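You operate a simulated robot arm through the tools that you are given. There is no shell and no other tool. Be economical: measure what you need, move in short steps, check, and stop when the job is done.

You run a simulated two-armed robot. Do the job below in one go: nothing can be reset, and whatever is moved stays where it is left.

TASK
Switch the meter on and zero it on the clear vial.
Fine: put the vial back in its hole; leave the meter on. Set down upright: clear vial.
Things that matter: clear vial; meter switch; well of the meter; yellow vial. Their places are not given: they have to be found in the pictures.

It is judged by the outcome, as a careful person would: the job done as asked, and still so three seconds after it is handed in. It fails if anything else is knocked over, pushed out of place, dropped, spilled or broken.

THE ROBOT
Two 6-joint arms with fingered hands on one trunk that stands fixed in place. Base frame: the origin is at the foot of the trunk, x ahead of it, y to its left, z up. Units: mm, degrees, N and s.
The left shoulder is at [50, 170, 1060], the right one opposite. With the tool pointing down near the work surface each hand reaches from about 500 to 780 mm from the base axis, measured 20 degrees to its own side. Payload 3.5 kg a hand.
The TCP of each hand is the grasp point between the finger pads, 26 mm short of the fingertips. In the tool frame z runs along the fingers and y along their closing line. Largest opening 132 mm; the body of the gripper starts 73 mm behind the TCP. The gripper is a hand of 3 fingers: y runs from the thumb to the fingers, the wrist lies at [0, 0, -234] in the tool frame, and closing takes about 1.5 s.
Orientation is told as [roll, pitch, yaw] about the base's x, y, z axes, in that order, counted from this pose: with the fingers straight down and closing along the base's y, the tool's x points along the base's -x, its y along +y and its z along -z.

THE INTERFACE
- The arms move only by the tool apply_moves. It takes "left_plan", "right_plan" or both (then of equal length, played together; a hand with none holds still); each is a list of rows, each an object (a shift or turn left out is 0, a gripper value left out holds the last) with "travel": the shift along the tool's x, y, z in units of 300 mm (1.0 is 300 mm), a list of three; "delta_rot": the turn, a rotation vector about the tool's x, y, z in units of 45 degrees (1.0 is 45 degrees), a list of three. In form: [{"travel": [tx, ty, tz], "delta_rot": [rx, ry, rz]}, ...]. A call has 1 to 20 rows; each row is the pose to reach, as a shift and turn from the pose commanded when the call began, along the tool's axes at that moment. "left_claw" and "right_claw" are, for a hand that has rows, the closure in counts, from 0 (fully open) to 255 (shut), set as the call begins (left out, the last holds). A call with a number of a shift or a turn outside -1 to 1 is refused whole. A row lasts 0.2 s, in which the tool goes at most 50 mm and 8.6 degrees; a call with a longer step from one row to the next is refused whole, and so is a gripper value outside its range. A pose out of reach is approached as far as the arm can. The call stops where the force on the tool passes 40 N (or 10 N more than at its start, if that is more) or the arm is blocked; 0.2 s more then pass. Each finger travels about 108 mm/s and halts on what it meets, pressing with about 28 N; the grip force reading is that of the motor and also rises with nothing between the fingers. The clock runs only during rows and for 0.2 s after the last one: add rows that repeat a pose to give the fingers time. The reply holds the time, the measured pose of the TCP, the force on the tool along the base axes, the opening and the grip force, in the units named above and with some noise, with the torque about the TCP (base axes, N m) and any sound that the robot's microphone picked up.
- Cameras (640 x 400 px; columns grow to the right, rows downward): "scene" is now at [38.5, 13.3, 1652.5]; the picture's right is [0.17, -0.99, 0.00], its down [-0.70, -0.12, -0.71] and it looks along [0.70, 0.12, -0.71] (base axes); focal length 313 px, centre (320, 200). "left" rides on the left gripper at [-62, 3, -92] in its tool frame; the picture's right is [-0.05, -1.00, 0.00], its down [0.83, -0.04, -0.56] and it looks along [0.55, -0.03, 0.83] (tool axes); focal length 230 px, centre (320, 200). "right" rides on the right gripper at [61, 3, -92] in its tool frame; the picture's right is [-0.05, 1.00, 0.00], its down [-0.83, -0.04, -0.55] and it looks along [-0.55, -0.03, 0.83] (tool axes); focal length 230 px, centre (320, 200).
- camera(camera): a new picture of that camera. The clock stands still meanwhile.
- lift_body(by): slides the trunk up (or, below 0, down) by that many mm; the arms and the scene camera ride with it, the base frame stays. It gives what a move gives, with no picture.
- move_fingers(finger1, finger2, thumb_bend, hand): sets how far each is bent, from 0 (flat) to 1 (curled in); at 0.3 the hand is open as for a grip, at 0.7 the pads meet at the TCP. One left out holds its place. A second passes; each finger stops where it meets its share of the squeeze, and holds until it gets a number again. A gripper value or a shape takes the hand back. It gives what a move gives, with no picture; readings hold the bend of each and the force on the fingers (four entries, about 0 where the hand has none), thumb and palm.
- preshape(shape, hand): the hand has 3 fingers and takes this shape, open, in about a second: jaw (thumb against the fingers, like two jaws); tri (thumb and two fingers); tip (a fingertip pinch); poke (one finger out to press); point (the index stretched); flat (the hand flat); cup (the hand cupped); fist (a fist). The gripper value then closes the fingers along that shape, each until it touches; the sizes above hold for jaw. It gives what a move gives, with no picture.
- pan_tilt(pan, tilt): turns the head with the scene camera to pan (to the left, within 86 degrees either way) and tilt (down, from -29 to 69), counted from straight ahead of the robot. It gives what a move gives.
- measure_at(camera, pixels): there is no depth. For up to 12 entries [column, row, z] of the newest picture of that camera ("zoom" is the newest enlarged one), the place [x, y] in the base frame at which the ray of that pixel passes the height z, good to about 2 mm. The clock stands still meanwhile.
- inspect(camera, box): a new picture of the part [left, top, right, bottom] of that camera's present view, enlarged. The clock stands still meanwhile.
- sign_off(): hands the job in; it is judged then, once.

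Go step by step. Measure first, check grasps and placings, and put right what went wrong. The budget is 80 turns and 48 pictures, counting those below and the enlarged ones. Unless the task says otherwise, let go and move clear before handing in, and close with one line.

The tools are called as name(argument=value, ...) on one line, values as JSON. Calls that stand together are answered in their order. apply_moves: Moves the arms, as the interface text tells. Its arguments: {"type":"object","properties":{"left_plan":{"type":"array","items":{"type":"object","properties":{"travel":{"type":"array","items":{"type":"number"}},"delta_rot":{"type":"array","items":{"type":"number"}}}}},"left_claw":{"type":"number"},"right_plan":{"type":"array","items":{"type":"object","properties":{"travel":{"type":"array","items":{"type":"number"}},"delta_rot":{"type":"array","items":{"type":"number"}}}}},"right_claw":{"type":"number"}},"required":[]} The other tools are called the same way: lift_body (by) slides the trunk up or down; preshape (shape, hand) gives the hand a shape; move_fingers (finger1, finger2, thumb_bend, hand) moves the fingers one by one; pan_tilt (pan, tilt) turns the head that bears the scene camera; camera (camera) takes a picture; measure_at (camera, pixels) gives the place at which the rays of pixels pass given heights; inspect (camera, box) takes an enlarged picture of a part of a camera's view; sign_off () hands the job in.

At the start:

```text
time_s: 0.0
left_eef_pos: [552.9, 376.9, 1183.2]
left_orientation: [0.0, 0.0, -0.1]
left_contact_force: [0.0, -0.3, 0.5]
left_torque: [-0.01, 0.01, -0.02]
left_gripper_width: 131.7
left_gripper_force: 0.0
left_shape: jaw
left_bend: [0.3, 0.3, 0.3]
left_finger forces: [0.0, 0.0, 0.0, 0.0, 0.0, 0.0]
right_eef_pos: [617.0, -122.6, 1181.9]
right_orientation: [0.0, -0.1, 0.0]
right_contact_force: [-0.6, 0.0, -0.7]
right_torque: [-0.02, 0.0, 0.01]
right_gripper_width: 132.2
right_gripper_force: 0.0
right_shape: jaw
right_bend: [0.3, 0.3, 0.3]
right_finger forces: [0.1, 0.1, 0.0, 0.0, 0.0, 0.1]
trunk travel left (down, up): [-675.0, 35.0]
head pan, tilt: [9.5, 45.1]
```

scene: 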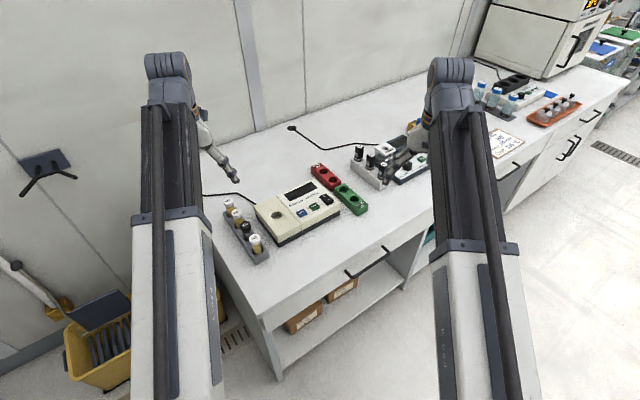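
right: 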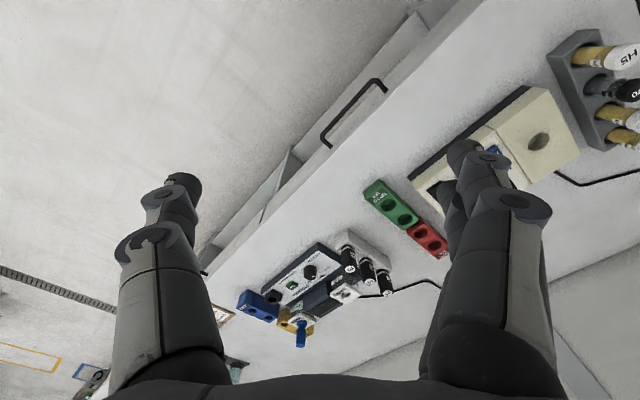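
left: 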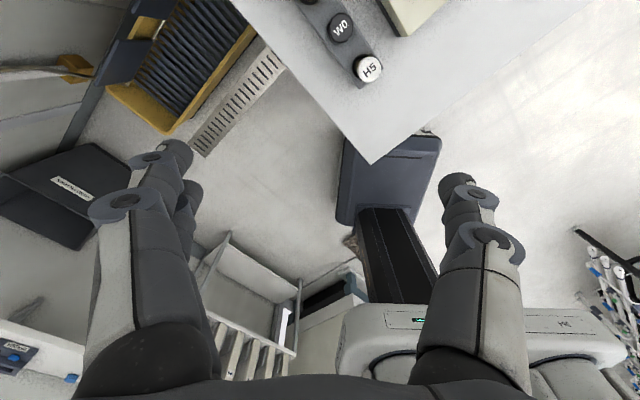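

The scene shows a cream meter around (300,210) and a grey vial rack around (245,230). I'll zoom in on both.

inspect(camera="scene", box=[210, 155, 380, 265])

inspect(camera="right", box=[400, 0, 640, 180])

```text
3.64 times, centred on (295, 210) of scene
```

zoom: 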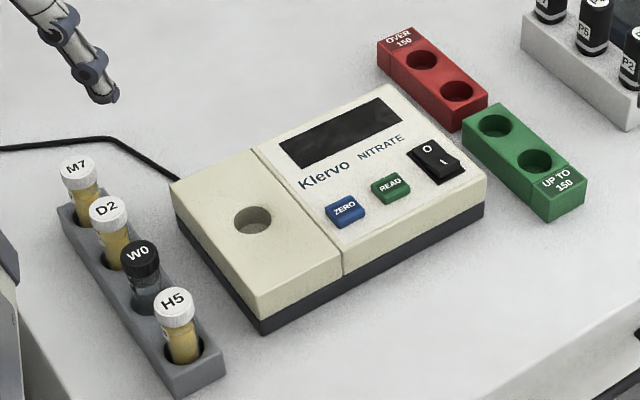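

```text
2.22 times, centred on (520, 90) of right
```

zoom: 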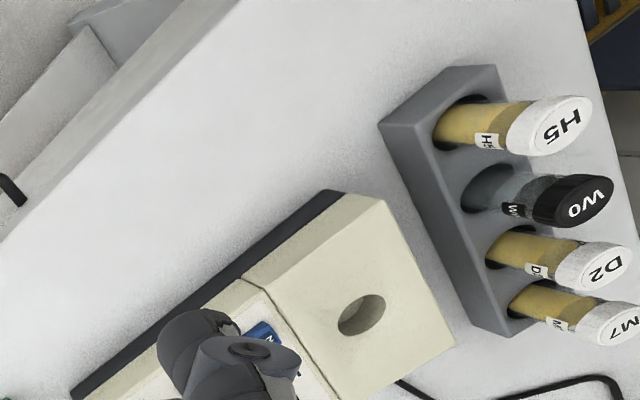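

measure_at(camera="scene", pixels=[[276.3, 215.4, 800], [276.3, 215.4, 900], [276.3, 215.4, 1000], [245.7, 226.5, 800], [245.7, 226.5, 900], [245.7, 226.5, 1000]])

measure_at(camera="right", pixels=[[539.1, 141.9, 800], [539.1, 141.9, 900], [539.1, 141.9, 1000], [640, 94, 800], [640, 94, 900], [640, 94, 1000]])

```text
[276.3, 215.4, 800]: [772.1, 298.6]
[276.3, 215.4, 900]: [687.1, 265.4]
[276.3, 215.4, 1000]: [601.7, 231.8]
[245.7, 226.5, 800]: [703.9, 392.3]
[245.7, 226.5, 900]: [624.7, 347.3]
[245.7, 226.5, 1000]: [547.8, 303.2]
```

```text
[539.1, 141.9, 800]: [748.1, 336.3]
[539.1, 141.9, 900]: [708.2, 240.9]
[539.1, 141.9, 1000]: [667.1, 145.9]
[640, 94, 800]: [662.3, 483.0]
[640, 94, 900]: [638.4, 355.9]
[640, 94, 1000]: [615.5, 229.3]
```

measure_at(camera="scene", pixels=[[301.9, 212.4, 862], [326.6, 199, 862], [324.4, 196.2, 862], [328.8, 199.8, 862], [276.3, 215.4, 860], [254.4, 204.2, 860], [278.8, 241.8, 860], [340.5, 205, 860], [314.2, 178.4, 860]])

apply_moves(left_plan=[{"travel": [-0.1, 0, 0.1]}, {"travel": [-0.2, 0, 0.2]}, {"travel": [-0.25, -0.05, 0.3]}, {"travel": [-0.25, -0.1, 0.4]}])

camera(camera="left")

```text
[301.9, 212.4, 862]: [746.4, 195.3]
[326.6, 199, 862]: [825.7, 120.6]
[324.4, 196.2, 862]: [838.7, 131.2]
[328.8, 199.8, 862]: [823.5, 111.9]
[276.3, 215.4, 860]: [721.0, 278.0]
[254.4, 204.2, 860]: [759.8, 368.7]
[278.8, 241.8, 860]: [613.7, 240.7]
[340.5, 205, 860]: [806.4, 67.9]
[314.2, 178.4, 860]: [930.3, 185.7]
```

```text
time_s: 1.0
left_eef_pos: [628.3, 347.1, 1061.4]
left_orientation: [0.0, 0.0, 0.0]
left_contact_force: [-0.6, -0.7, -0.3]
left_torque: [0.0, -0.02, 0.0]
left_gripper_width: 131.6
left_gripper_force: 0.0
left_shape: jaw
left_bend: [0.3, 0.3, 0.3]
left_finger forces: [0.1, 0.0, 0.0, 0.1, 0.0, 0.1]
right_eef_pos: [618.9, -123.9, 1182.2]
right_orientation: [0.1, -0.1, 0.1]
right_contact_force: [0.1, 0.4, 1.0]
right_torque: [-0.01, -0.02, 0.0]
right_gripper_width: 132.0
right_gripper_force: 0.0
right_shape: jaw
right_bend: [0.3, 0.3, 0.3]
right_finger forces: [0.1, 0.0, 0.1, 0.0, 0.0, 0.0]
trunk travel left (down, up): [-675.0, 35.0]
head pan, tilt: [9.5, 45.1]
```

```text
42 pictures are left
```

left: 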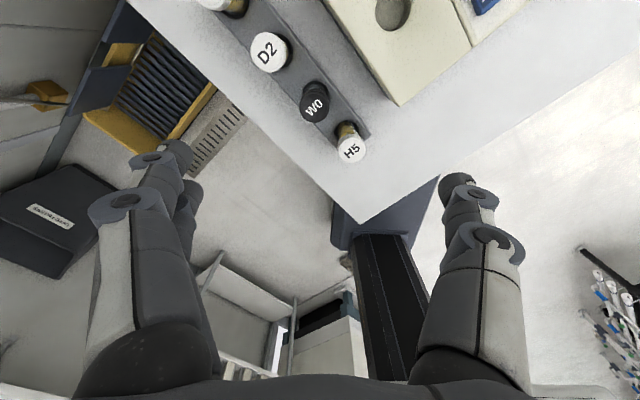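

The left camera now sees the W0 cap (314,102) and the well (393,10). I'll triangulate both against the scene view.

measure_at(camera="left", pixels=[[314, 102, 860], [314, 102, 880], [314, 102, 900], [314, 102, 920], [393, 10, 850], [393, 10, 870], [397, 106, 850], [397, 106, 870]])

measure_at(camera="scene", pixels=[[245.6, 223.7, 860], [245.6, 223.7, 880], [245.6, 223.7, 900], [245.6, 223.7, 920], [276.3, 215.4, 850], [276.3, 215.4, 870], [278.8, 241.8, 850], [278.8, 241.8, 870]])

```text
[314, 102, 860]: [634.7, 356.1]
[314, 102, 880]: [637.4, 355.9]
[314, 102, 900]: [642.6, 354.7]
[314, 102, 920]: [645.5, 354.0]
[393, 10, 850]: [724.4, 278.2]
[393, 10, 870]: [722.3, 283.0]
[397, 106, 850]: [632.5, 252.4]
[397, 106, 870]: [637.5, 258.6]
```

```text
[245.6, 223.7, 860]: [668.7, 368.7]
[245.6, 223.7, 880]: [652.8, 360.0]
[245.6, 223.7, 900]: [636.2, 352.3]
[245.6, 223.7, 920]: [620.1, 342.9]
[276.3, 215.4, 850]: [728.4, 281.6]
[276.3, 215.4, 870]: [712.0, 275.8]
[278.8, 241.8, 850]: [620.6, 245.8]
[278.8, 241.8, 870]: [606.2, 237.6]
```

Cap W0 triangulates to about (641,355,893) and the well to about (725,280,853). I'll move the right hand, whose camera looks forward, to view the switch.

apply_moves(right_plan=[{"travel": [0, 0.16, 0.05]}, {"travel": [0, 0.32, 0.1]}, {"travel": [0, 0.48, 0.15]}, {"travel": [0, 0.62, 0.2]}, {"travel": [0, 0.73, 0.25]}])

camera(camera="right")

```text
refused: row 1 steps farther than a row can; nothing moved
```

```text
41 pictures are left
```

right: 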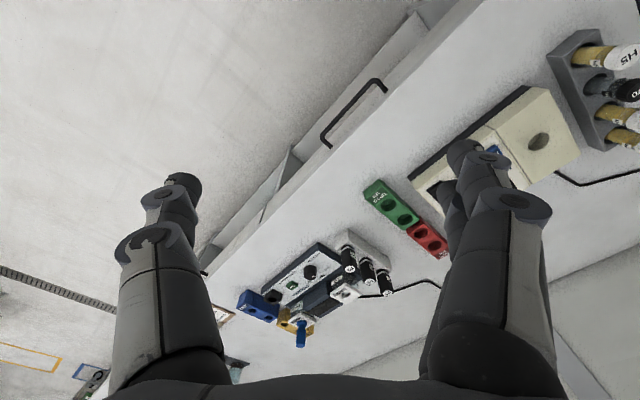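

The first row was too long (limit 50 mm). I'll retry with shorter rows.

apply_moves(right_plan=[{"travel": [0, 0.15, 0.03]}, {"travel": [0, 0.3, 0.06]}, {"travel": [0, 0.45, 0.1]}, {"travel": [0, 0.6, 0.15]}, {"travel": [0, 0.73, 0.2]}])

camera(camera="right")

```text
time_s: 2.2
left_eef_pos: [628.4, 347.2, 1061.6]
left_orientation: [-0.1, 0.0, 0.0]
left_contact_force: [0.2, -0.5, -0.5]
left_torque: [-0.01, -0.03, 0.02]
left_gripper_width: 132.1
left_gripper_force: 0.0
left_shape: jaw
left_bend: [0.3, 0.3, 0.3]
left_finger forces: [0.0, 0.0, 0.1, 0.1, 0.0, 0.0]
right_eef_pos: [619.0, 97.0, 1121.0]
right_orientation: [0.0, -0.1, 0.0]
right_contact_force: [0.6, -1.1, -0.1]
right_torque: [0.01, -0.01, -0.01]
right_gripper_width: 131.7
right_gripper_force: 0.1
right_shape: jaw
right_bend: [0.3, 0.3, 0.3]
right_finger forces: [0.0, 0.0, 0.0, 0.0, 0.0, 0.0]
trunk travel left (down, up): [-675.0, 35.0]
head pan, tilt: [9.5, 45.1]
```

```text
40 pictures are left
```

right: 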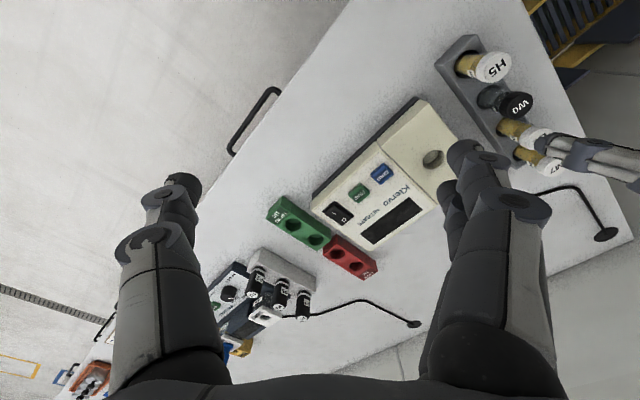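

Nice view of the whole meter. I'll zoom in on it for accurate pixels.

inspect(camera="right", box=[310, 80, 470, 260])

inspect(camera="scene", box=[250, 165, 350, 245])

```text
2.22 times, centred on (390, 170) of right
```

zoom: 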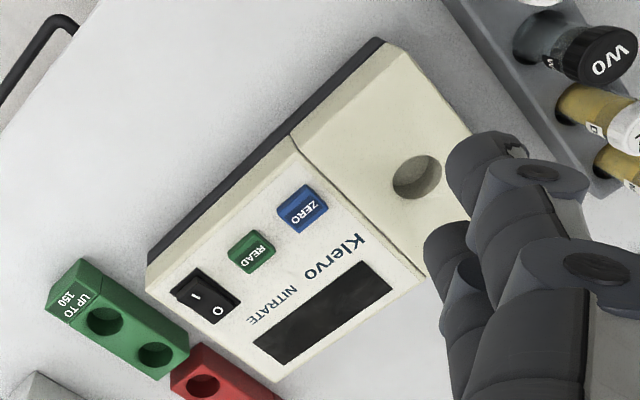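

```text
5.00 times, centred on (300, 205) of scene
```

zoom: 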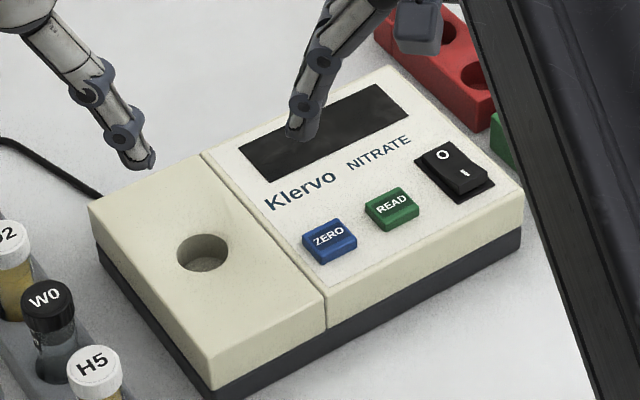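

measure_at(camera="right", pixels=[[433.8, 159.7, 830], [433.8, 159.7, 860], [382.5, 174.1, 830], [382.5, 174.1, 860], [333.4, 213.7, 830], [333.4, 213.7, 860], [343.7, 220.1, 830], [343.7, 220.1, 860], [312.2, 206, 830], [312.2, 206, 860]])

measure_at(camera="scene", pixels=[[277, 215.8, 830], [277, 215.8, 860], [302, 212.8, 830], [302, 212.8, 860], [329.2, 200.6, 830], [329.2, 200.6, 860], [324.4, 196.4, 830], [324.4, 196.4, 860], [340.4, 204, 830], [340.4, 204, 860]])

```text
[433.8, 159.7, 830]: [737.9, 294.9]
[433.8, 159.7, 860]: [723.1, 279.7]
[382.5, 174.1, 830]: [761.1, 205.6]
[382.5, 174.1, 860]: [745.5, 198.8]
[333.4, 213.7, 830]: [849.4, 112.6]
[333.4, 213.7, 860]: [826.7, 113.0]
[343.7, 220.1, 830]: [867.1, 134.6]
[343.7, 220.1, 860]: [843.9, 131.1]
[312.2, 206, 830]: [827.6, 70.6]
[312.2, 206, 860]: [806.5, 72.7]
```

```text
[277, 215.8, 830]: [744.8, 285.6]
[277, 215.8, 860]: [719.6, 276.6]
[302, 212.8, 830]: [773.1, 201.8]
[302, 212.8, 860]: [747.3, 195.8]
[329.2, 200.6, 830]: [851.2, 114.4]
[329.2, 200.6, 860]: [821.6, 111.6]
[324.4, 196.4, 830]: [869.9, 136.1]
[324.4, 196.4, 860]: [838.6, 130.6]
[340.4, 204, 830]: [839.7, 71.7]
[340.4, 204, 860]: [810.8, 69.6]
```

Combined estimates, at z about 855: well (726,280), ZERO (749,199), switch "I" end (827,113) and "O" end (843,132). I'll pull the right hand back and shape the left for poking.

apply_moves(right_plan=[{"travel": [0, -0.15, -0.03]}, {"travel": [0, -0.3, -0.06]}, {"travel": [0, -0.45, -0.1]}, {"travel": [0, -0.6, -0.15]}, {"travel": [0, -0.7, -0.2]}])

preshape(hand="left", shape="poke")

camera(camera="left")

camera(camera="scene")

```text
time_s: 3.4
left_eef_pos: [627.8, 347.1, 1062.2]
left_orientation: [0.0, -0.1, 0.0]
left_contact_force: [-0.4, -0.5, -0.3]
left_torque: [-0.01, -0.01, -0.01]
left_gripper_width: 131.9
left_gripper_force: 0.0
left_shape: jaw
left_bend: [0.3, 0.3, 0.3]
left_finger forces: [0.0, 0.1, 0.1, 0.0, 0.1, 0.0]
right_eef_pos: [617.6, -112.2, 1179.2]
right_orientation: [0.0, -0.2, 0.1]
right_contact_force: [-0.2, -1.1, 0.6]
right_torque: [0.0, -0.05, 0.01]
right_gripper_width: 131.7
right_gripper_force: 0.1
right_shape: jaw
right_bend: [0.3, 0.3, 0.3]
right_finger forces: [0.1, 0.0, 0.0, 0.1, 0.0, 0.0]
trunk travel left (down, up): [-675.0, 35.0]
head pan, tilt: [9.5, 45.1]
```

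```text
time_s: 4.3
left_eef_pos: [627.4, 346.8, 1062.1]
left_orientation: [0.0, 0.0, -0.1]
left_contact_force: [0.2, -0.4, 0.1]
left_torque: [0.04, -0.01, 0.03]
left_gripper_width: 0.0
left_gripper_force: 0.1
left_shape: poke
left_bend: [1.0, 1.0, 0.45]
left_finger forces: [0.0, 0.0, 0.0, 0.0, 0.0, 0.0]
right_eef_pos: [616.8, -112.2, 1180.1]
right_orientation: [0.0, -0.1, 0.0]
right_contact_force: [0.1, 0.0, 0.8]
right_torque: [0.02, 0.0, 0.01]
right_gripper_width: 131.7
right_gripper_force: 0.1
right_shape: jaw
right_bend: [0.3, 0.3, 0.3]
right_finger forces: [0.0, 0.0, 0.0, 0.0, 0.0, 0.1]
trunk travel left (down, up): [-675.0, 35.0]
head pan, tilt: [9.5, 45.1]
```

```text
37 pictures are left
```

left: 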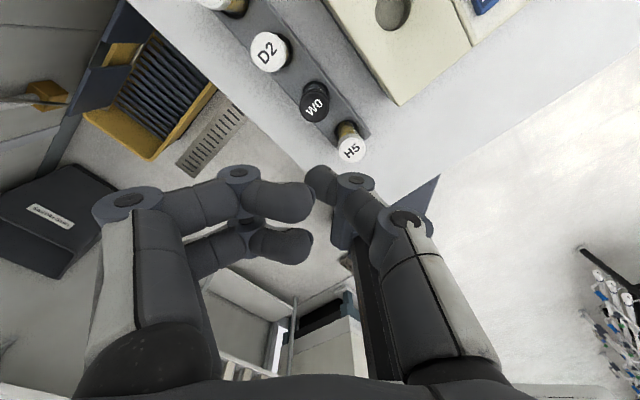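

```text
36 pictures are left
```

scene: 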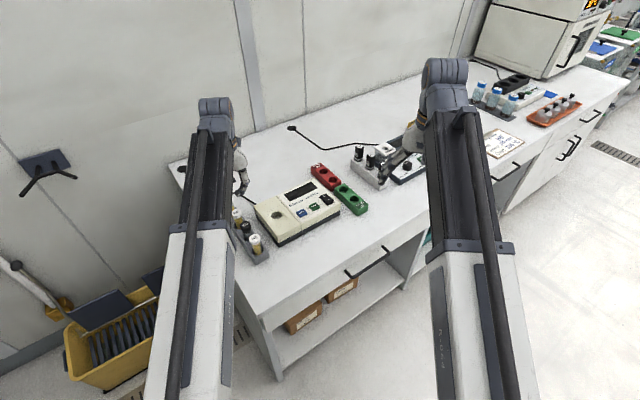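

In the poke shape the fingers curl in and the thumb points out, with its tip at about (322,180), roughly tool (0,0,+20). I'll bring it above the switch with a 25° forward tilt for reach.

apply_moves(left_plan=[{"travel": [-0.078, -0.098, 0.055], "delta_rot": [0, -0.07, 0]}, {"travel": [-0.157, -0.197, 0.11], "delta_rot": [0, -0.14, 0]}, {"travel": [-0.235, -0.295, 0.165], "delta_rot": [0, -0.21, 0]}, {"travel": [-0.313, -0.393, 0.22], "delta_rot": [0, -0.28, 0]}, {"travel": [-0.392, -0.492, 0.275], "delta_rot": [0, -0.35, 0]}, {"travel": [-0.47, -0.59, 0.33], "delta_rot": [0, -0.42, 0]}, {"travel": [-0.548, -0.688, 0.385], "delta_rot": [0, -0.49, 0]}, {"travel": [-0.627, -0.787, 0.44], "delta_rot": [0, -0.556, 0]}])

camera(camera="left")

inspect(camera="scene", box=[250, 125, 370, 245])

```text
time_s: 6.1
left_eef_pos: [815.5, 111.7, 929.7]
left_orientation: [0.0, -25.2, 0.1]
left_contact_force: [0.0, -0.7, -0.2]
left_torque: [0.02, 0.02, 0.02]
left_gripper_width: 0.1
left_gripper_force: 0.0
left_shape: poke
left_bend: [1.0, 1.0, 0.45]
left_finger forces: [0.1, 0.0, 0.0, 0.0, 0.1, 0.0]
right_eef_pos: [617.0, -112.7, 1178.9]
right_orientation: [-0.1, -0.1, 0.0]
right_contact_force: [0.4, -0.5, -0.7]
right_torque: [-0.02, 0.02, 0.04]
right_gripper_width: 131.9
right_gripper_force: 0.1
right_shape: jaw
right_bend: [0.3, 0.3, 0.3]
right_finger forces: [0.0, 0.0, 0.0, 0.0, 0.1, 0.0]
trunk travel left (down, up): [-675.0, 35.0]
head pan, tilt: [9.5, 45.1]
```

```text
35 pictures are left
```

left: 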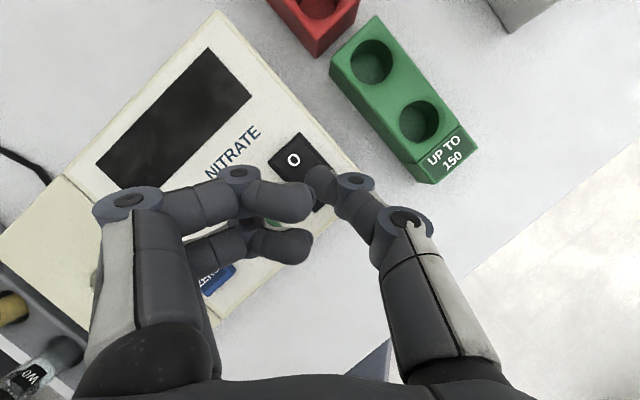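

```text
3.33 times, centred on (310, 185) of scene
```

zoom: 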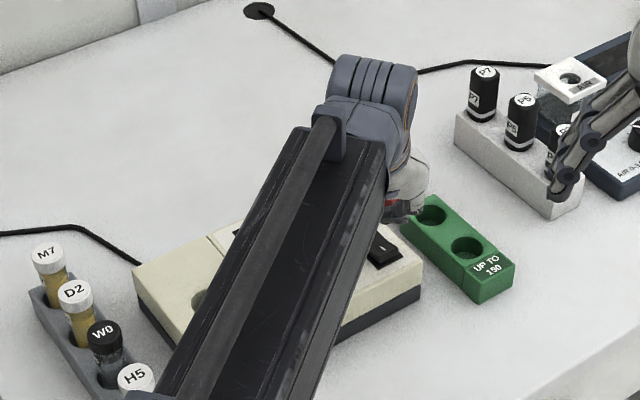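

The reach is fine, and the O mark at left (293,160) is visible with the I end behind the thumb. I'll cross-check the rocker's place from this close view.

measure_at(camera="left", pixels=[[293, 160, 850], [293, 160, 860], [293, 160, 870], [296, 134, 855], [266, 156, 855], [320, 180, 855], [320, 180, 910], [442, 183, 840], [442, 183, 830], [360, 172, 855]])

inspect(camera="left", box=[240, 110, 400, 210])

```text
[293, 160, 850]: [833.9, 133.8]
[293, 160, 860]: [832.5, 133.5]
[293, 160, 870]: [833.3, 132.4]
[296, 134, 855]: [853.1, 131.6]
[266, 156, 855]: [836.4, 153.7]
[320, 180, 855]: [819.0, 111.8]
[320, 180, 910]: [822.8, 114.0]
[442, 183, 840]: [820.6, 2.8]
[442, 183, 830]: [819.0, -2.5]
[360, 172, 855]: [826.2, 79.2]
```

```text
4.00 times, centred on (320, 160) of left
```

zoom: 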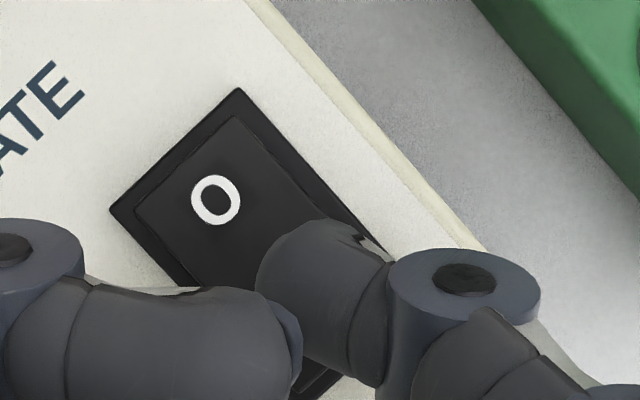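

Rocker I end is at about (820,111,862). I'll descend 35 mm with a slight shift towards the outer I end, then check.

apply_moves(left_plan=[{"travel": [0.034, -0.005, 0.048]}, {"travel": [0.067, -0.01, 0.097]}, {"travel": [0.067, -0.01, 0.097]}])

inspect(camera="left", box=[200, 90, 440, 240])

```text
time_s: 6.9
left_eef_pos: [808.4, 109.4, 897.9]
left_orientation: [0.0, -25.2, 0.1]
left_contact_force: [1.2, -1.6, 7.1]
left_torque: [-0.01, -0.07, 0.01]
left_gripper_width: 0.0
left_gripper_force: 0.0
left_shape: poke
left_bend: [1.0, 1.0, 0.45]
left_finger forces: [0.0, 0.1, 0.0, 0.1, 6.9, 0.0]
right_eef_pos: [615.1, -113.1, 1179.5]
right_orientation: [0.0, -0.1, 0.0]
right_contact_force: [0.1, -0.3, 0.6]
right_torque: [0.0, 0.04, 0.01]
right_gripper_width: 131.8
right_gripper_force: 0.1
right_shape: jaw
right_bend: [0.3, 0.3, 0.3]
right_finger forces: [0.0, 0.0, 0.0, 0.0, 0.0, 0.0]
trunk travel left (down, up): [-675.0, 35.0]
head pan, tilt: [9.5, 45.1]
```

```text
2.67 times, centred on (320, 165) of left
```

zoom: 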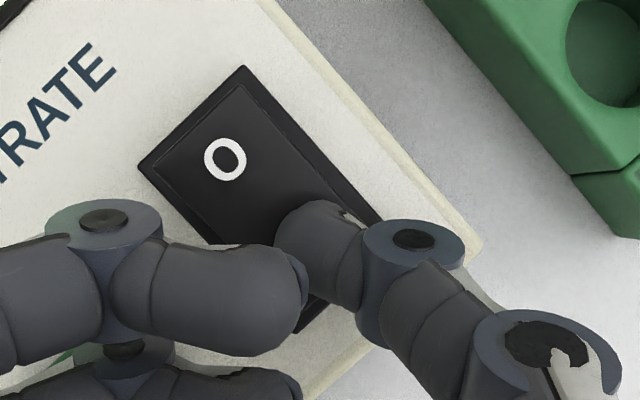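

The thumb tip already touches the rocker (7 N at TCP z 898), well to the I side. I'll press down further.

apply_moves(left_plan=[{"travel": [0.004, 0, 0.009]}, {"travel": [0.009, 0, 0.018]}, {"travel": [0.013, 0, 0.028]}])

```text
time_s: 7.7
left_eef_pos: [812.0, 104.9, 896.1]
left_orientation: [-0.2, -26.0, 0.0]
left_contact_force: [-3.2, -2.2, 21.3]
left_torque: [0.08, -0.03, 0.03]
left_gripper_width: 0.1
left_gripper_force: 0.0
left_shape: poke
left_bend: [1.0, 1.0, 0.46]
left_finger forces: [0.0, 0.0, 0.0, 0.0, 21.4, 0.0]
right_eef_pos: [615.0, -112.4, 1181.3]
right_orientation: [0.0, -0.2, 0.0]
right_contact_force: [0.2, 0.9, 0.3]
right_torque: [0.0, -0.01, -0.02]
right_gripper_width: 131.8
right_gripper_force: 0.0
right_shape: jaw
right_bend: [0.3, 0.3, 0.3]
right_finger forces: [0.0, 0.1, 0.0, 0.0, 0.1, 0.0]
trunk travel left (down, up): [-675.0, 35.0]
head pan, tilt: [9.5, 45.1]
stopped in row 3 (left hand): the force on the tool passed its limit at 41 N (the readings are from after the stop); the commanded pose is now the measured one
```

The force limit was hit and the tip slid a little, with no sound reported. I'll lift off and look.

apply_moves(left_plan=[{"travel": [-0.05, 0, -0.11]}, {"travel": [-0.07, 0.12, -0.2]}, {"travel": [-0.07, 0.25, -0.25]}, {"travel": [-0.07, 0.4, -0.27]}])

inspect(camera="left", box=[240, 80, 480, 230])

inspect(camera="scene", box=[250, 165, 350, 245])

```text
time_s: 8.7
left_eef_pos: [795.6, 225.3, 974.7]
left_orientation: [-0.1, -25.4, -0.1]
left_contact_force: [-0.7, -0.4, 0.1]
left_torque: [0.0, -0.02, 0.01]
left_gripper_width: 0.0
left_gripper_force: 0.1
left_shape: poke
left_bend: [1.0, 1.0, 0.45]
left_finger forces: [0.0, 0.0, 0.0, 0.0, 0.1, 0.0]
right_eef_pos: [618.1, -112.4, 1179.4]
right_orientation: [0.0, -0.1, 0.0]
right_contact_force: [0.7, 0.4, 0.2]
right_torque: [0.04, 0.0, 0.0]
right_gripper_width: 132.1
right_gripper_force: 0.1
right_shape: jaw
right_bend: [0.3, 0.3, 0.3]
right_finger forces: [0.0, 0.0, 0.0, 0.0, 0.1, 0.0]
trunk travel left (down, up): [-675.0, 35.0]
head pan, tilt: [9.5, 45.1]
```

```text
2.67 times, centred on (360, 155) of left
```

zoom: 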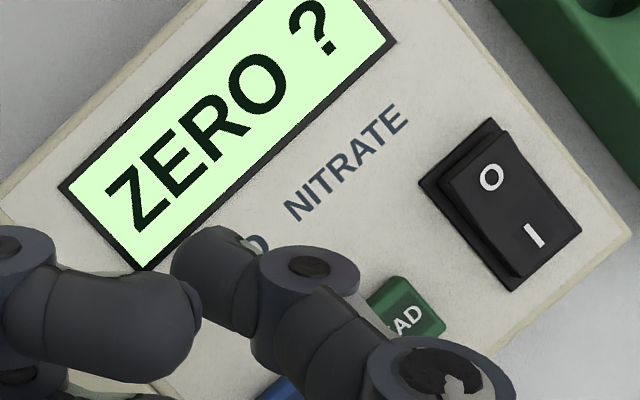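

```text
5.00 times, centred on (300, 205) of scene
```

zoom: 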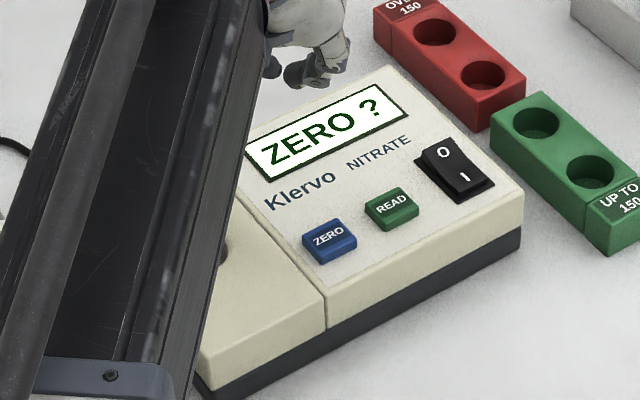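

The display now reads "ZERO ?", so the meter is on, and nothing has shifted. Next is W0: move above the rack, untilt and try the tip pinch shape.

apply_moves(left_plan=[{"travel": [0.03, 0.02, -0.12], "delta_rot": [0, 0.09, 0]}, {"travel": [0.1, 0.1, -0.23], "delta_rot": [0, 0.18, 0]}, {"travel": [0.17, 0.2, -0.31], "delta_rot": [0, 0.28, 0]}, {"travel": [0.25, 0.29, -0.38], "delta_rot": [0, 0.37, 0]}, {"travel": [0.32, 0.36, -0.44], "delta_rot": [0, 0.46, 0]}, {"travel": [0.382, 0.417, -0.491], "delta_rot": [0, 0.56, 0]}])

preshape(hand="left", shape="tip")

camera(camera="left")

```text
time_s: 10.1
left_eef_pos: [630.6, 351.8, 1055.7]
left_orientation: [-0.1, -0.4, -0.1]
left_contact_force: [0.0, 0.3, 0.3]
left_torque: [-0.01, 0.03, 0.0]
left_gripper_width: 0.0
left_gripper_force: 0.0
left_shape: poke
left_bend: [1.0, 1.0, 0.45]
left_finger forces: [0.1, 0.0, 0.0, 0.0, 0.0, 0.0]
right_eef_pos: [617.1, -112.7, 1180.3]
right_orientation: [0.0, -0.1, 0.0]
right_contact_force: [0.9, 0.3, 0.3]
right_torque: [0.01, 0.03, 0.02]
right_gripper_width: 132.2
right_gripper_force: 0.1
right_shape: jaw
right_bend: [0.3, 0.3, 0.3]
right_finger forces: [0.0, 0.0, 0.0, 0.1, 0.0, 0.1]
trunk travel left (down, up): [-675.0, 35.0]
head pan, tilt: [9.5, 45.1]
```

```text
time_s: 11.0
left_eef_pos: [630.6, 351.5, 1056.6]
left_orientation: [-0.1, -0.4, 0.0]
left_contact_force: [0.2, 1.0, 0.1]
left_torque: [-0.01, 0.02, 0.0]
left_gripper_width: 131.8
left_gripper_force: 0.0
left_shape: tip
left_bend: [0.3, 0.3, 0.3]
left_finger forces: [0.0, 0.0, 0.1, 0.1, 0.0, 0.0]
right_eef_pos: [617.3, -112.2, 1180.1]
right_orientation: [0.0, -0.1, 0.0]
right_contact_force: [0.5, 0.3, -1.0]
right_torque: [-0.05, 0.01, 0.01]
right_gripper_width: 131.8
right_gripper_force: 0.1
right_shape: jaw
right_bend: [0.3, 0.3, 0.3]
right_finger forces: [0.0, 0.0, 0.0, 0.1, 0.0, 0.1]
trunk travel left (down, up): [-675.0, 35.0]
head pan, tilt: [9.5, 45.1]
```

```text
29 pictures are left
```

left: 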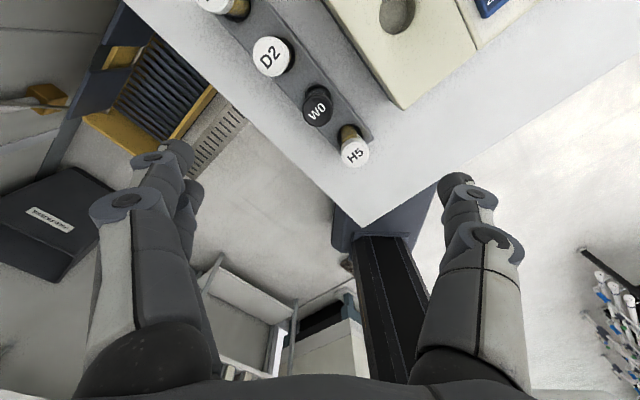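

Caps in view: D2 (271,56), W0 (318,105), H5 (355,153). I'll measure the pitch, the rack direction and the cap diameter.

measure_at(camera="left", pixels=[[271, 56, 893], [318, 105, 893], [355, 153, 893], [302, 105, 893], [334, 105, 893], [318, 88, 893], [318, 122, 893], [372, 133, 850], [348, 165, 850], [372, 138, 790]])

inspect(camera="left", box=[240, 30, 400, 180])

inspect(camera="scene", box=[215, 185, 295, 275])

```text
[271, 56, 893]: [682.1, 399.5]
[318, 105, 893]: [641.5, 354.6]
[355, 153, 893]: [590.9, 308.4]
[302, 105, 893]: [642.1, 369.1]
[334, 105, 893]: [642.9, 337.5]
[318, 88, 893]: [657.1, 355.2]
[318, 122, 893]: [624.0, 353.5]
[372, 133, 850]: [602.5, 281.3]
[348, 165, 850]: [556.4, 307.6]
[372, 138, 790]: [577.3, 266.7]
```

```text
2.67 times, centred on (320, 105) of left
```

zoom: 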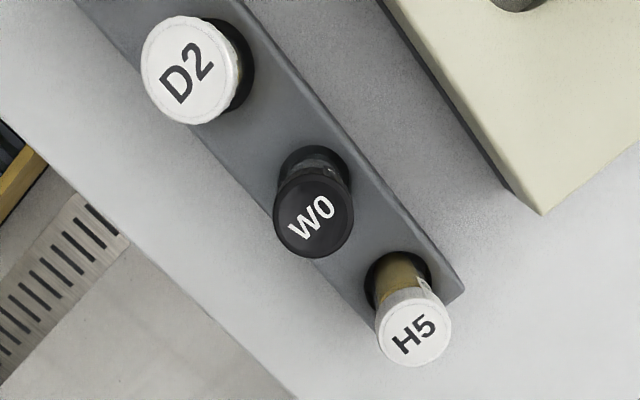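

```text
4.44 times, centred on (255, 230) of scene
```

zoom: 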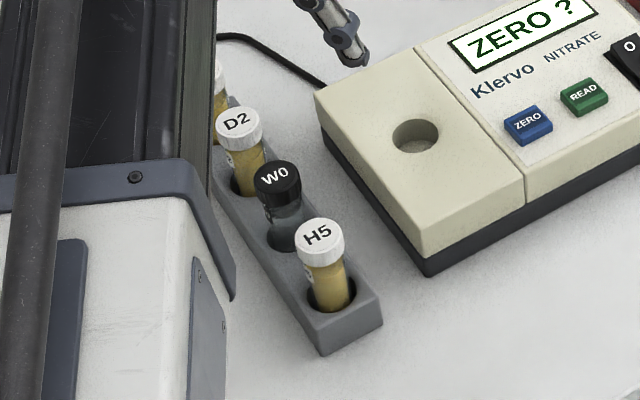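

Pitch is about 64 mm and the cap about 31 mm across, with the rack row running at 45°. I'll get the rack top height from its corner in both views.

measure_at(camera="left", pixels=[[320.6, 87.5, 820], [320.6, 87.5, 840], [373.4, 136.7, 820], [373.4, 136.7, 840], [373.4, 136.7, 860], [317.6, 113, 880], [317.6, 113, 890], [355, 151, 880], [355, 151, 900]])

measure_at(camera="scene", pixels=[[269.3, 250.8, 820], [269.3, 250.8, 840], [269.3, 250.8, 860], [245.2, 224.8, 880], [245.2, 224.8, 890], [254.8, 237.5, 880], [254.8, 237.5, 900]])

```text
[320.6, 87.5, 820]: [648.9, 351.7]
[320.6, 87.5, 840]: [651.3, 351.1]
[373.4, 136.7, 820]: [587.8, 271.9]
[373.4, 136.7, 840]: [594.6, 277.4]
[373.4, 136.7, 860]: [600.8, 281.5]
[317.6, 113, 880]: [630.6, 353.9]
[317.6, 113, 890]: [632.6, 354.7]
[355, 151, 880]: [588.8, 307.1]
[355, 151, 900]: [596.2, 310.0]
```

```text
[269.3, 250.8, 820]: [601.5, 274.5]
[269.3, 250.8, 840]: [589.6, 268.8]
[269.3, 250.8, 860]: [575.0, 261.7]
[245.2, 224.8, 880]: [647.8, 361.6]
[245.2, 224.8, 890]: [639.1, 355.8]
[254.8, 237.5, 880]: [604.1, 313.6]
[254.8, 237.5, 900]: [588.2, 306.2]
```

Cap W0 top is at about (635,354,893), rack top about 833. I'll set the jaw shape, yaw 45° so it closes across the rack, part-close, and descend to z 960.

preshape(hand="left", shape="jaw")

apply_moves(left_plan=[{"travel": [-0.005, 0.002, 0.05], "delta_rot": [0, 0.009, -0.17]}, {"travel": [-0.01, 0.004, 0.1], "delta_rot": [0, 0.009, -0.34]}, {"travel": [-0.015, 0.006, 0.16], "delta_rot": [0, 0.009, -0.51]}, {"travel": [-0.018, 0.008, 0.22], "delta_rot": [0, 0.009, -0.68]}, {"travel": [-0.018, 0.008, 0.27], "delta_rot": [0, 0.009, -0.85]}, {"travel": [-0.018, 0.008, 0.32], "delta_rot": [0, 0.009, -1.0]}], left_claw=120)

camera(camera="left")

```text
time_s: 11.9
left_eef_pos: [631.2, 351.2, 1054.8]
left_orientation: [-0.2, -0.4, -0.2]
left_contact_force: [0.7, -0.1, 0.4]
left_torque: [0.0, -0.01, 0.0]
left_gripper_width: 132.0
left_gripper_force: 0.0
left_shape: jaw
left_bend: [0.3, 0.3, 0.3]
left_finger forces: [0.0, 0.0, 0.0, 0.0, 0.1, 0.1]
right_eef_pos: [616.9, -112.4, 1179.7]
right_orientation: [0.0, -0.1, 0.1]
right_contact_force: [-0.6, 0.7, -0.9]
right_torque: [-0.02, -0.01, -0.01]
right_gripper_width: 131.9
right_gripper_force: 0.0
right_shape: jaw
right_bend: [0.3, 0.3, 0.3]
right_finger forces: [0.0, 0.0, 0.0, 0.0, 0.1, 0.1]
trunk travel left (down, up): [-675.0, 35.0]
head pan, tilt: [9.5, 45.1]
```

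```text
time_s: 13.3
left_eef_pos: [635.6, 354.3, 961.5]
left_orientation: [-0.2, 0.1, 45.1]
left_contact_force: [0.2, 0.7, 0.1]
left_torque: [-0.01, 0.0, 0.02]
left_gripper_width: 70.5
left_gripper_force: 0.1
left_shape: jaw
left_bend: [0.72, 0.72, 0.7]
left_finger forces: [0.0, 0.1, 0.0, 0.1, 0.1, 0.0]
right_eef_pos: [617.2, -111.9, 1180.1]
right_orientation: [0.0, -0.1, 0.0]
right_contact_force: [1.2, -1.0, -0.1]
right_torque: [0.02, 0.02, -0.01]
right_gripper_width: 131.5
right_gripper_force: 0.0
right_shape: jaw
right_bend: [0.3, 0.3, 0.3]
right_finger forces: [0.1, 0.0, 0.0, 0.1, 0.0, 0.1]
trunk travel left (down, up): [-675.0, 35.0]
head pan, tilt: [9.5, 45.1]
```

```text
26 pictures are left
```

left: 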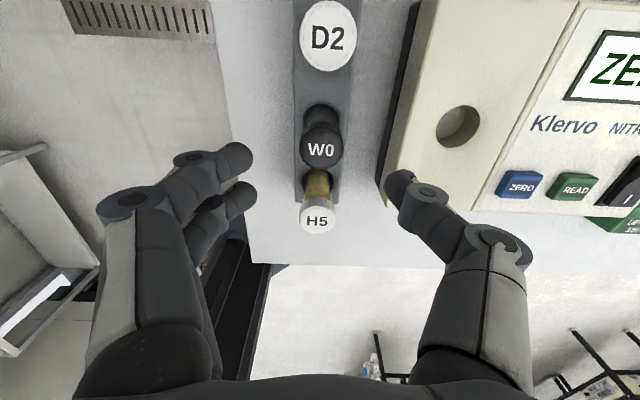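

W0 at (320,150) is centred between the fingers. I'll verify its position from this view before descending.

measure_at(camera="left", pixels=[[320, 150, 893], [320, 150, 880], [302, 150, 893], [341, 150, 893], [317, 218, 893], [328, 36, 893], [458, 126, 855]])

inspect(camera="left", box=[220, 80, 420, 240])

```text
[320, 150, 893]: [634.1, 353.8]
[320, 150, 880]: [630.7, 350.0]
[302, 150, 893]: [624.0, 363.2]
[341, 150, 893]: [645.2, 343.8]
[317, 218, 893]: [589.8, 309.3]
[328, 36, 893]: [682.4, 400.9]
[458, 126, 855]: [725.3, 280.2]
```

```text
2.50 times, centred on (320, 160) of left
```

zoom: 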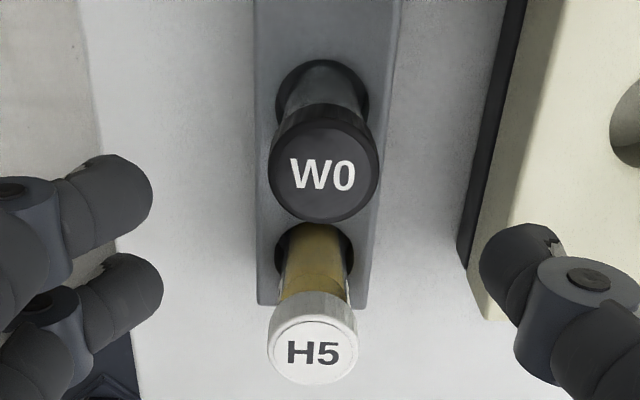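

Cap centre is (634.5,354), agreeing with before, and the well confirms at (725,280). I'll descend to TCP z 883.

apply_moves(left_plan=[{"travel": [0, 0.003, 0.1]}, {"travel": [0, 0.003, 0.2]}, {"travel": [0, 0.003, 0.26]}, {"travel": [0, 0.003, 0.26]}])

camera(camera="left")

```text
time_s: 14.3
left_eef_pos: [635.8, 356.0, 882.6]
left_orientation: [-0.2, 0.2, 45.0]
left_contact_force: [0.3, 0.5, 0.7]
left_torque: [0.03, 0.01, 0.03]
left_gripper_width: 70.3
left_gripper_force: 0.0
left_shape: jaw
left_bend: [0.72, 0.72, 0.7]
left_finger forces: [0.0, 0.0, 0.0, 0.0, 0.0, 0.0]
right_eef_pos: [616.6, -112.4, 1179.6]
right_orientation: [0.0, -0.1, 0.0]
right_contact_force: [-0.4, 0.2, -0.3]
right_torque: [-0.02, 0.0, 0.01]
right_gripper_width: 131.6
right_gripper_force: 0.1
right_shape: jaw
right_bend: [0.3, 0.3, 0.3]
right_finger forces: [0.1, 0.0, 0.0, 0.1, 0.0, 0.0]
trunk travel left (down, up): [-675.0, 35.0]
head pan, tilt: [9.5, 45.1]
```

```text
24 pictures are left
```

left: 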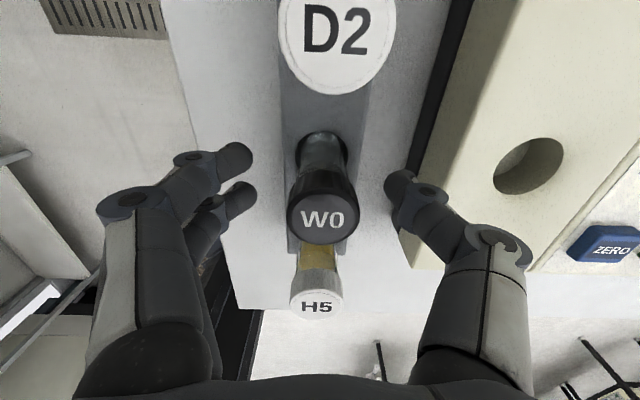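

The cap at (323,215) is exactly on the tool axis. Closing.

apply_moves(left_plan=[{"travel": [0, 0, 0]}, {"travel": [0, 0, 0]}, {"travel": [0, 0, 0]}, {"travel": [0, 0, 0]}, {"travel": [0, 0, 0]}, {"travel": [0, 0, 0]}], left_claw=255)

```text
time_s: 15.7
left_eef_pos: [635.5, 353.4, 883.0]
left_orientation: [-0.2, 0.2, 44.9]
left_contact_force: [1.0, -0.5, -0.1]
left_torque: [0.02, 0.0, 0.05]
left_gripper_width: 18.7
left_gripper_force: 27.6
left_shape: jaw
left_bend: [0.73, 0.73, 0.7]
left_finger forces: [12.9, 12.7, 0.0, 0.0, 24.5, 0.0]
right_eef_pos: [616.7, -112.6, 1180.8]
right_orientation: [0.0, -0.1, 0.0]
right_contact_force: [0.2, -0.2, -0.8]
right_torque: [0.0, 0.01, 0.01]
right_gripper_width: 131.9
right_gripper_force: 0.2
right_shape: jaw
right_bend: [0.3, 0.3, 0.3]
right_finger forces: [0.0, 0.0, 0.1, 0.0, 0.1, 0.1]
trunk travel left (down, up): [-675.0, 35.0]
head pan, tilt: [9.5, 45.1]
```

Gripped, with force on both fingers and the thumb. Lifting.

apply_moves(left_plan=[{"travel": [0, 0, -0.05]}, {"travel": [0, 0, -0.12]}, {"travel": [0, 0, -0.2]}, {"travel": [0, 0, -0.3]}, {"travel": [0, 0, -0.4]}, {"travel": [0, 0, -0.4]}])

camera(camera="left")

inspect(camera="scene", box=[205, 155, 325, 275])

```text
time_s: 17.1
left_eef_pos: [635.1, 357.5, 1002.9]
left_orientation: [-0.2, 0.2, 44.8]
left_contact_force: [0.5, 0.0, -0.6]
left_torque: [0.0, 0.01, -0.03]
left_gripper_width: 18.6
left_gripper_force: 28.4
left_shape: jaw
left_bend: [0.73, 0.73, 0.7]
left_finger forces: [13.0, 13.0, 0.0, 0.1, 24.5, 0.0]
right_eef_pos: [617.0, -114.0, 1180.6]
right_orientation: [0.0, 0.0, 0.1]
right_contact_force: [0.6, -0.1, -1.0]
right_torque: [0.01, -0.02, 0.01]
right_gripper_width: 132.0
right_gripper_force: 0.0
right_shape: jaw
right_bend: [0.3, 0.3, 0.3]
right_finger forces: [0.0, 0.1, 0.0, 0.0, 0.0, 0.0]
trunk travel left (down, up): [-675.0, 35.0]
head pan, tilt: [9.5, 45.1]
```

```text
23 pictures are left
```

left: 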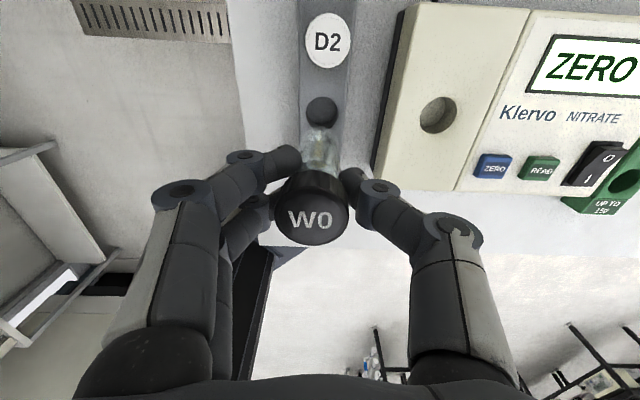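

```text
3.33 times, centred on (265, 215) of scene
```

zoom: 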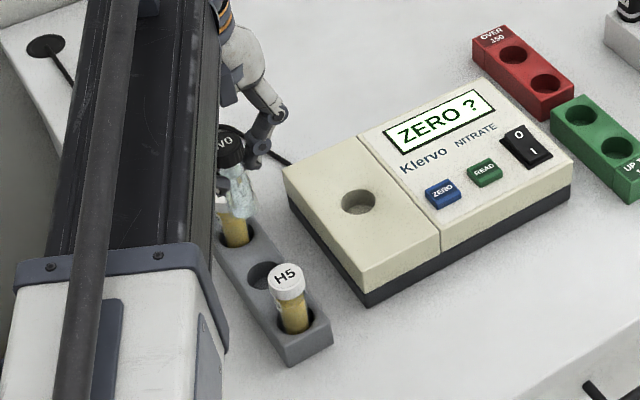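

W0 is held and the rest of the rack is undisturbed. I'll zoom in on the vial in the hand to find its offset, and on the hole and well.

inspect(camera="left", box=[240, 85, 400, 255])

measure_at(camera="left", pixels=[[321, 110, 833], [438, 115, 850], [438, 115, 855], [438, 115, 860], [493, 166, 858], [540, 167, 858]])

```text
2.35 times, centred on (320, 170) of left
```

zoom: 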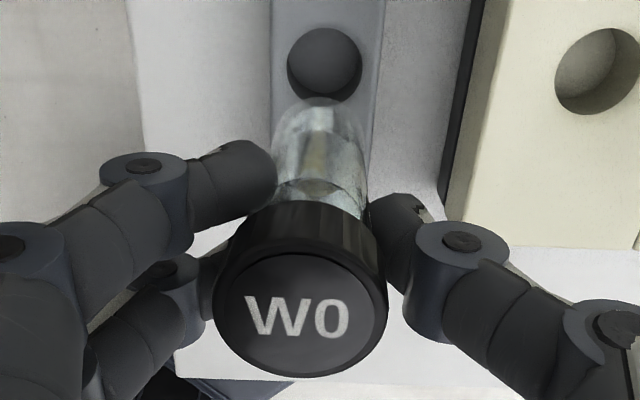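

```text
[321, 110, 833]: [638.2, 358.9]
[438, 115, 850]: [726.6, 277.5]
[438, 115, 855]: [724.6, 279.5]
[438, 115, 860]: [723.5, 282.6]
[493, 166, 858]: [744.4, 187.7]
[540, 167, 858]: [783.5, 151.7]
```

The cap sits about 3.5 mm off in tool y while the glass bottom is near 0, so the vial is held about 3° tilted. I'll move over the well at (725,280) and correct with a roll of -3°.

apply_moves(left_plan=[{"travel": [-0.009, -0.1, 0], "delta_rot": [-0.02, 0, 0]}, {"travel": [-0.018, -0.2, 0], "delta_rot": [-0.04, 0, 0]}, {"travel": [-0.027, -0.3, 0], "delta_rot": [-0.06, 0, 0]}, {"travel": [-0.036, -0.4, 0], "delta_rot": [-0.067, 0, 0]}, {"travel": [-0.036, -0.4, 0], "delta_rot": [-0.067, 0, 0]}])

inspect(camera="left", box=[240, 65, 400, 255])

inspect(camera="scene", box=[225, 155, 325, 255])

```text
time_s: 18.3
left_eef_pos: [727.2, 278.9, 1003.5]
left_orientation: [2.9, 0.2, 44.9]
left_contact_force: [-0.1, 0.3, -0.2]
left_torque: [-0.04, 0.03, 0.03]
left_gripper_width: 18.7
left_gripper_force: 27.9
left_shape: jaw
left_bend: [0.73, 0.73, 0.7]
left_finger forces: [13.2, 13.0, 0.0, 0.0, 24.7, 0.0]
right_eef_pos: [617.9, -112.5, 1180.2]
right_orientation: [0.1, 0.0, -0.1]
right_contact_force: [-0.4, -0.1, 0.3]
right_torque: [0.03, 0.02, 0.01]
right_gripper_width: 131.9
right_gripper_force: 0.1
right_shape: jaw
right_bend: [0.3, 0.3, 0.3]
right_finger forces: [0.1, 0.0, 0.0, 0.0, 0.1, 0.0]
trunk travel left (down, up): [-675.0, 35.0]
head pan, tilt: [9.5, 45.1]
```

```text
2.11 times, centred on (320, 160) of left
```

zoom: 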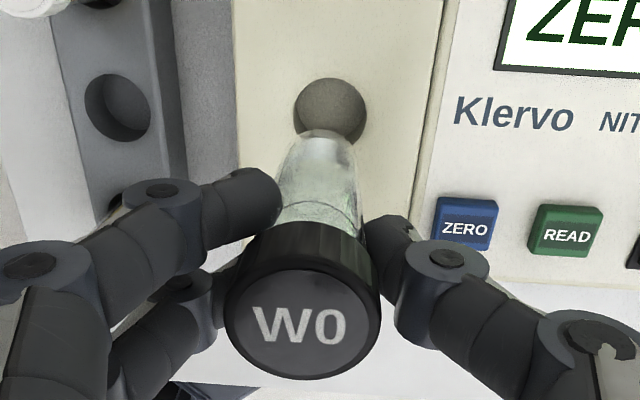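

```text
4.00 times, centred on (275, 205) of scene
```

zoom: 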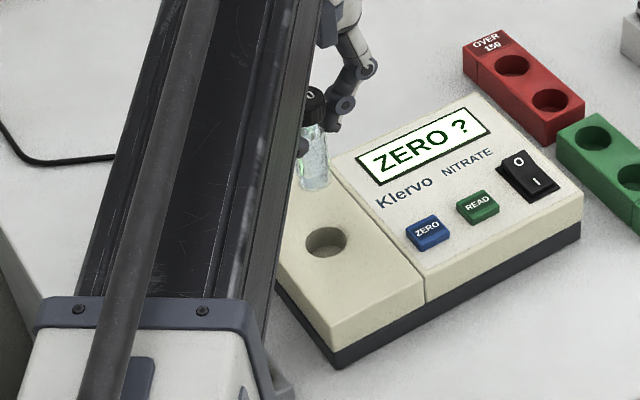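

The extended vial axis projects to zoom (329,113) and the well centre is at (330,112), so it's aligned. Descending 60 mm and rechecking.

apply_moves(left_plan=[{"travel": [0, -0.0035, 0.0667]}, {"travel": [0, -0.007, 0.133]}, {"travel": [0, -0.0105, 0.2]}, {"travel": [0, -0.0105, 0.2]}])

inspect(camera="left", box=[240, 65, 400, 255])

inspect(camera="scene", box=[245, 175, 325, 255])

```text
time_s: 19.3
left_eef_pos: [727.1, 275.6, 944.1]
left_orientation: [2.8, 0.2, 44.8]
left_contact_force: [-0.3, -0.2, 0.0]
left_torque: [0.01, -0.03, -0.01]
left_gripper_width: 18.7
left_gripper_force: 27.5
left_shape: jaw
left_bend: [0.73, 0.73, 0.7]
left_finger forces: [13.3, 13.2, 0.1, 0.1, 24.6, 0.0]
right_eef_pos: [617.0, -112.1, 1180.0]
right_orientation: [0.0, -0.1, 0.0]
right_contact_force: [-0.8, 0.4, -0.1]
right_torque: [0.0, 0.0, 0.05]
right_gripper_width: 131.9
right_gripper_force: 0.1
right_shape: jaw
right_bend: [0.3, 0.3, 0.3]
right_finger forces: [0.0, 0.0, 0.0, 0.0, 0.0, 0.1]
trunk travel left (down, up): [-675.0, 35.0]
head pan, tilt: [9.5, 45.1]
```

```text
2.11 times, centred on (320, 160) of left
```

zoom: 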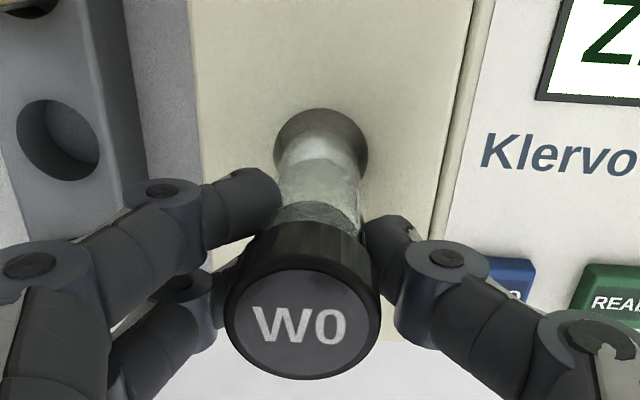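

```text
5.00 times, centred on (285, 215) of scene
```

zoom: 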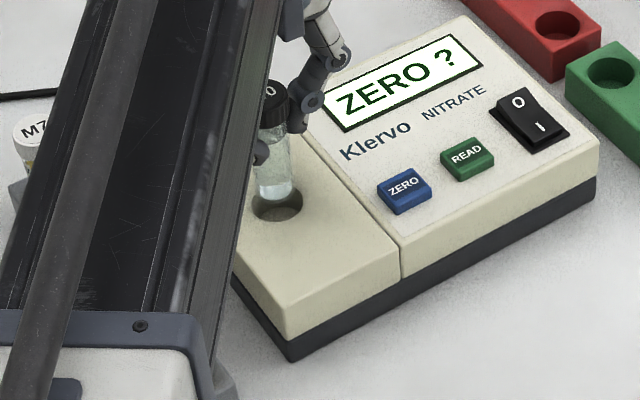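

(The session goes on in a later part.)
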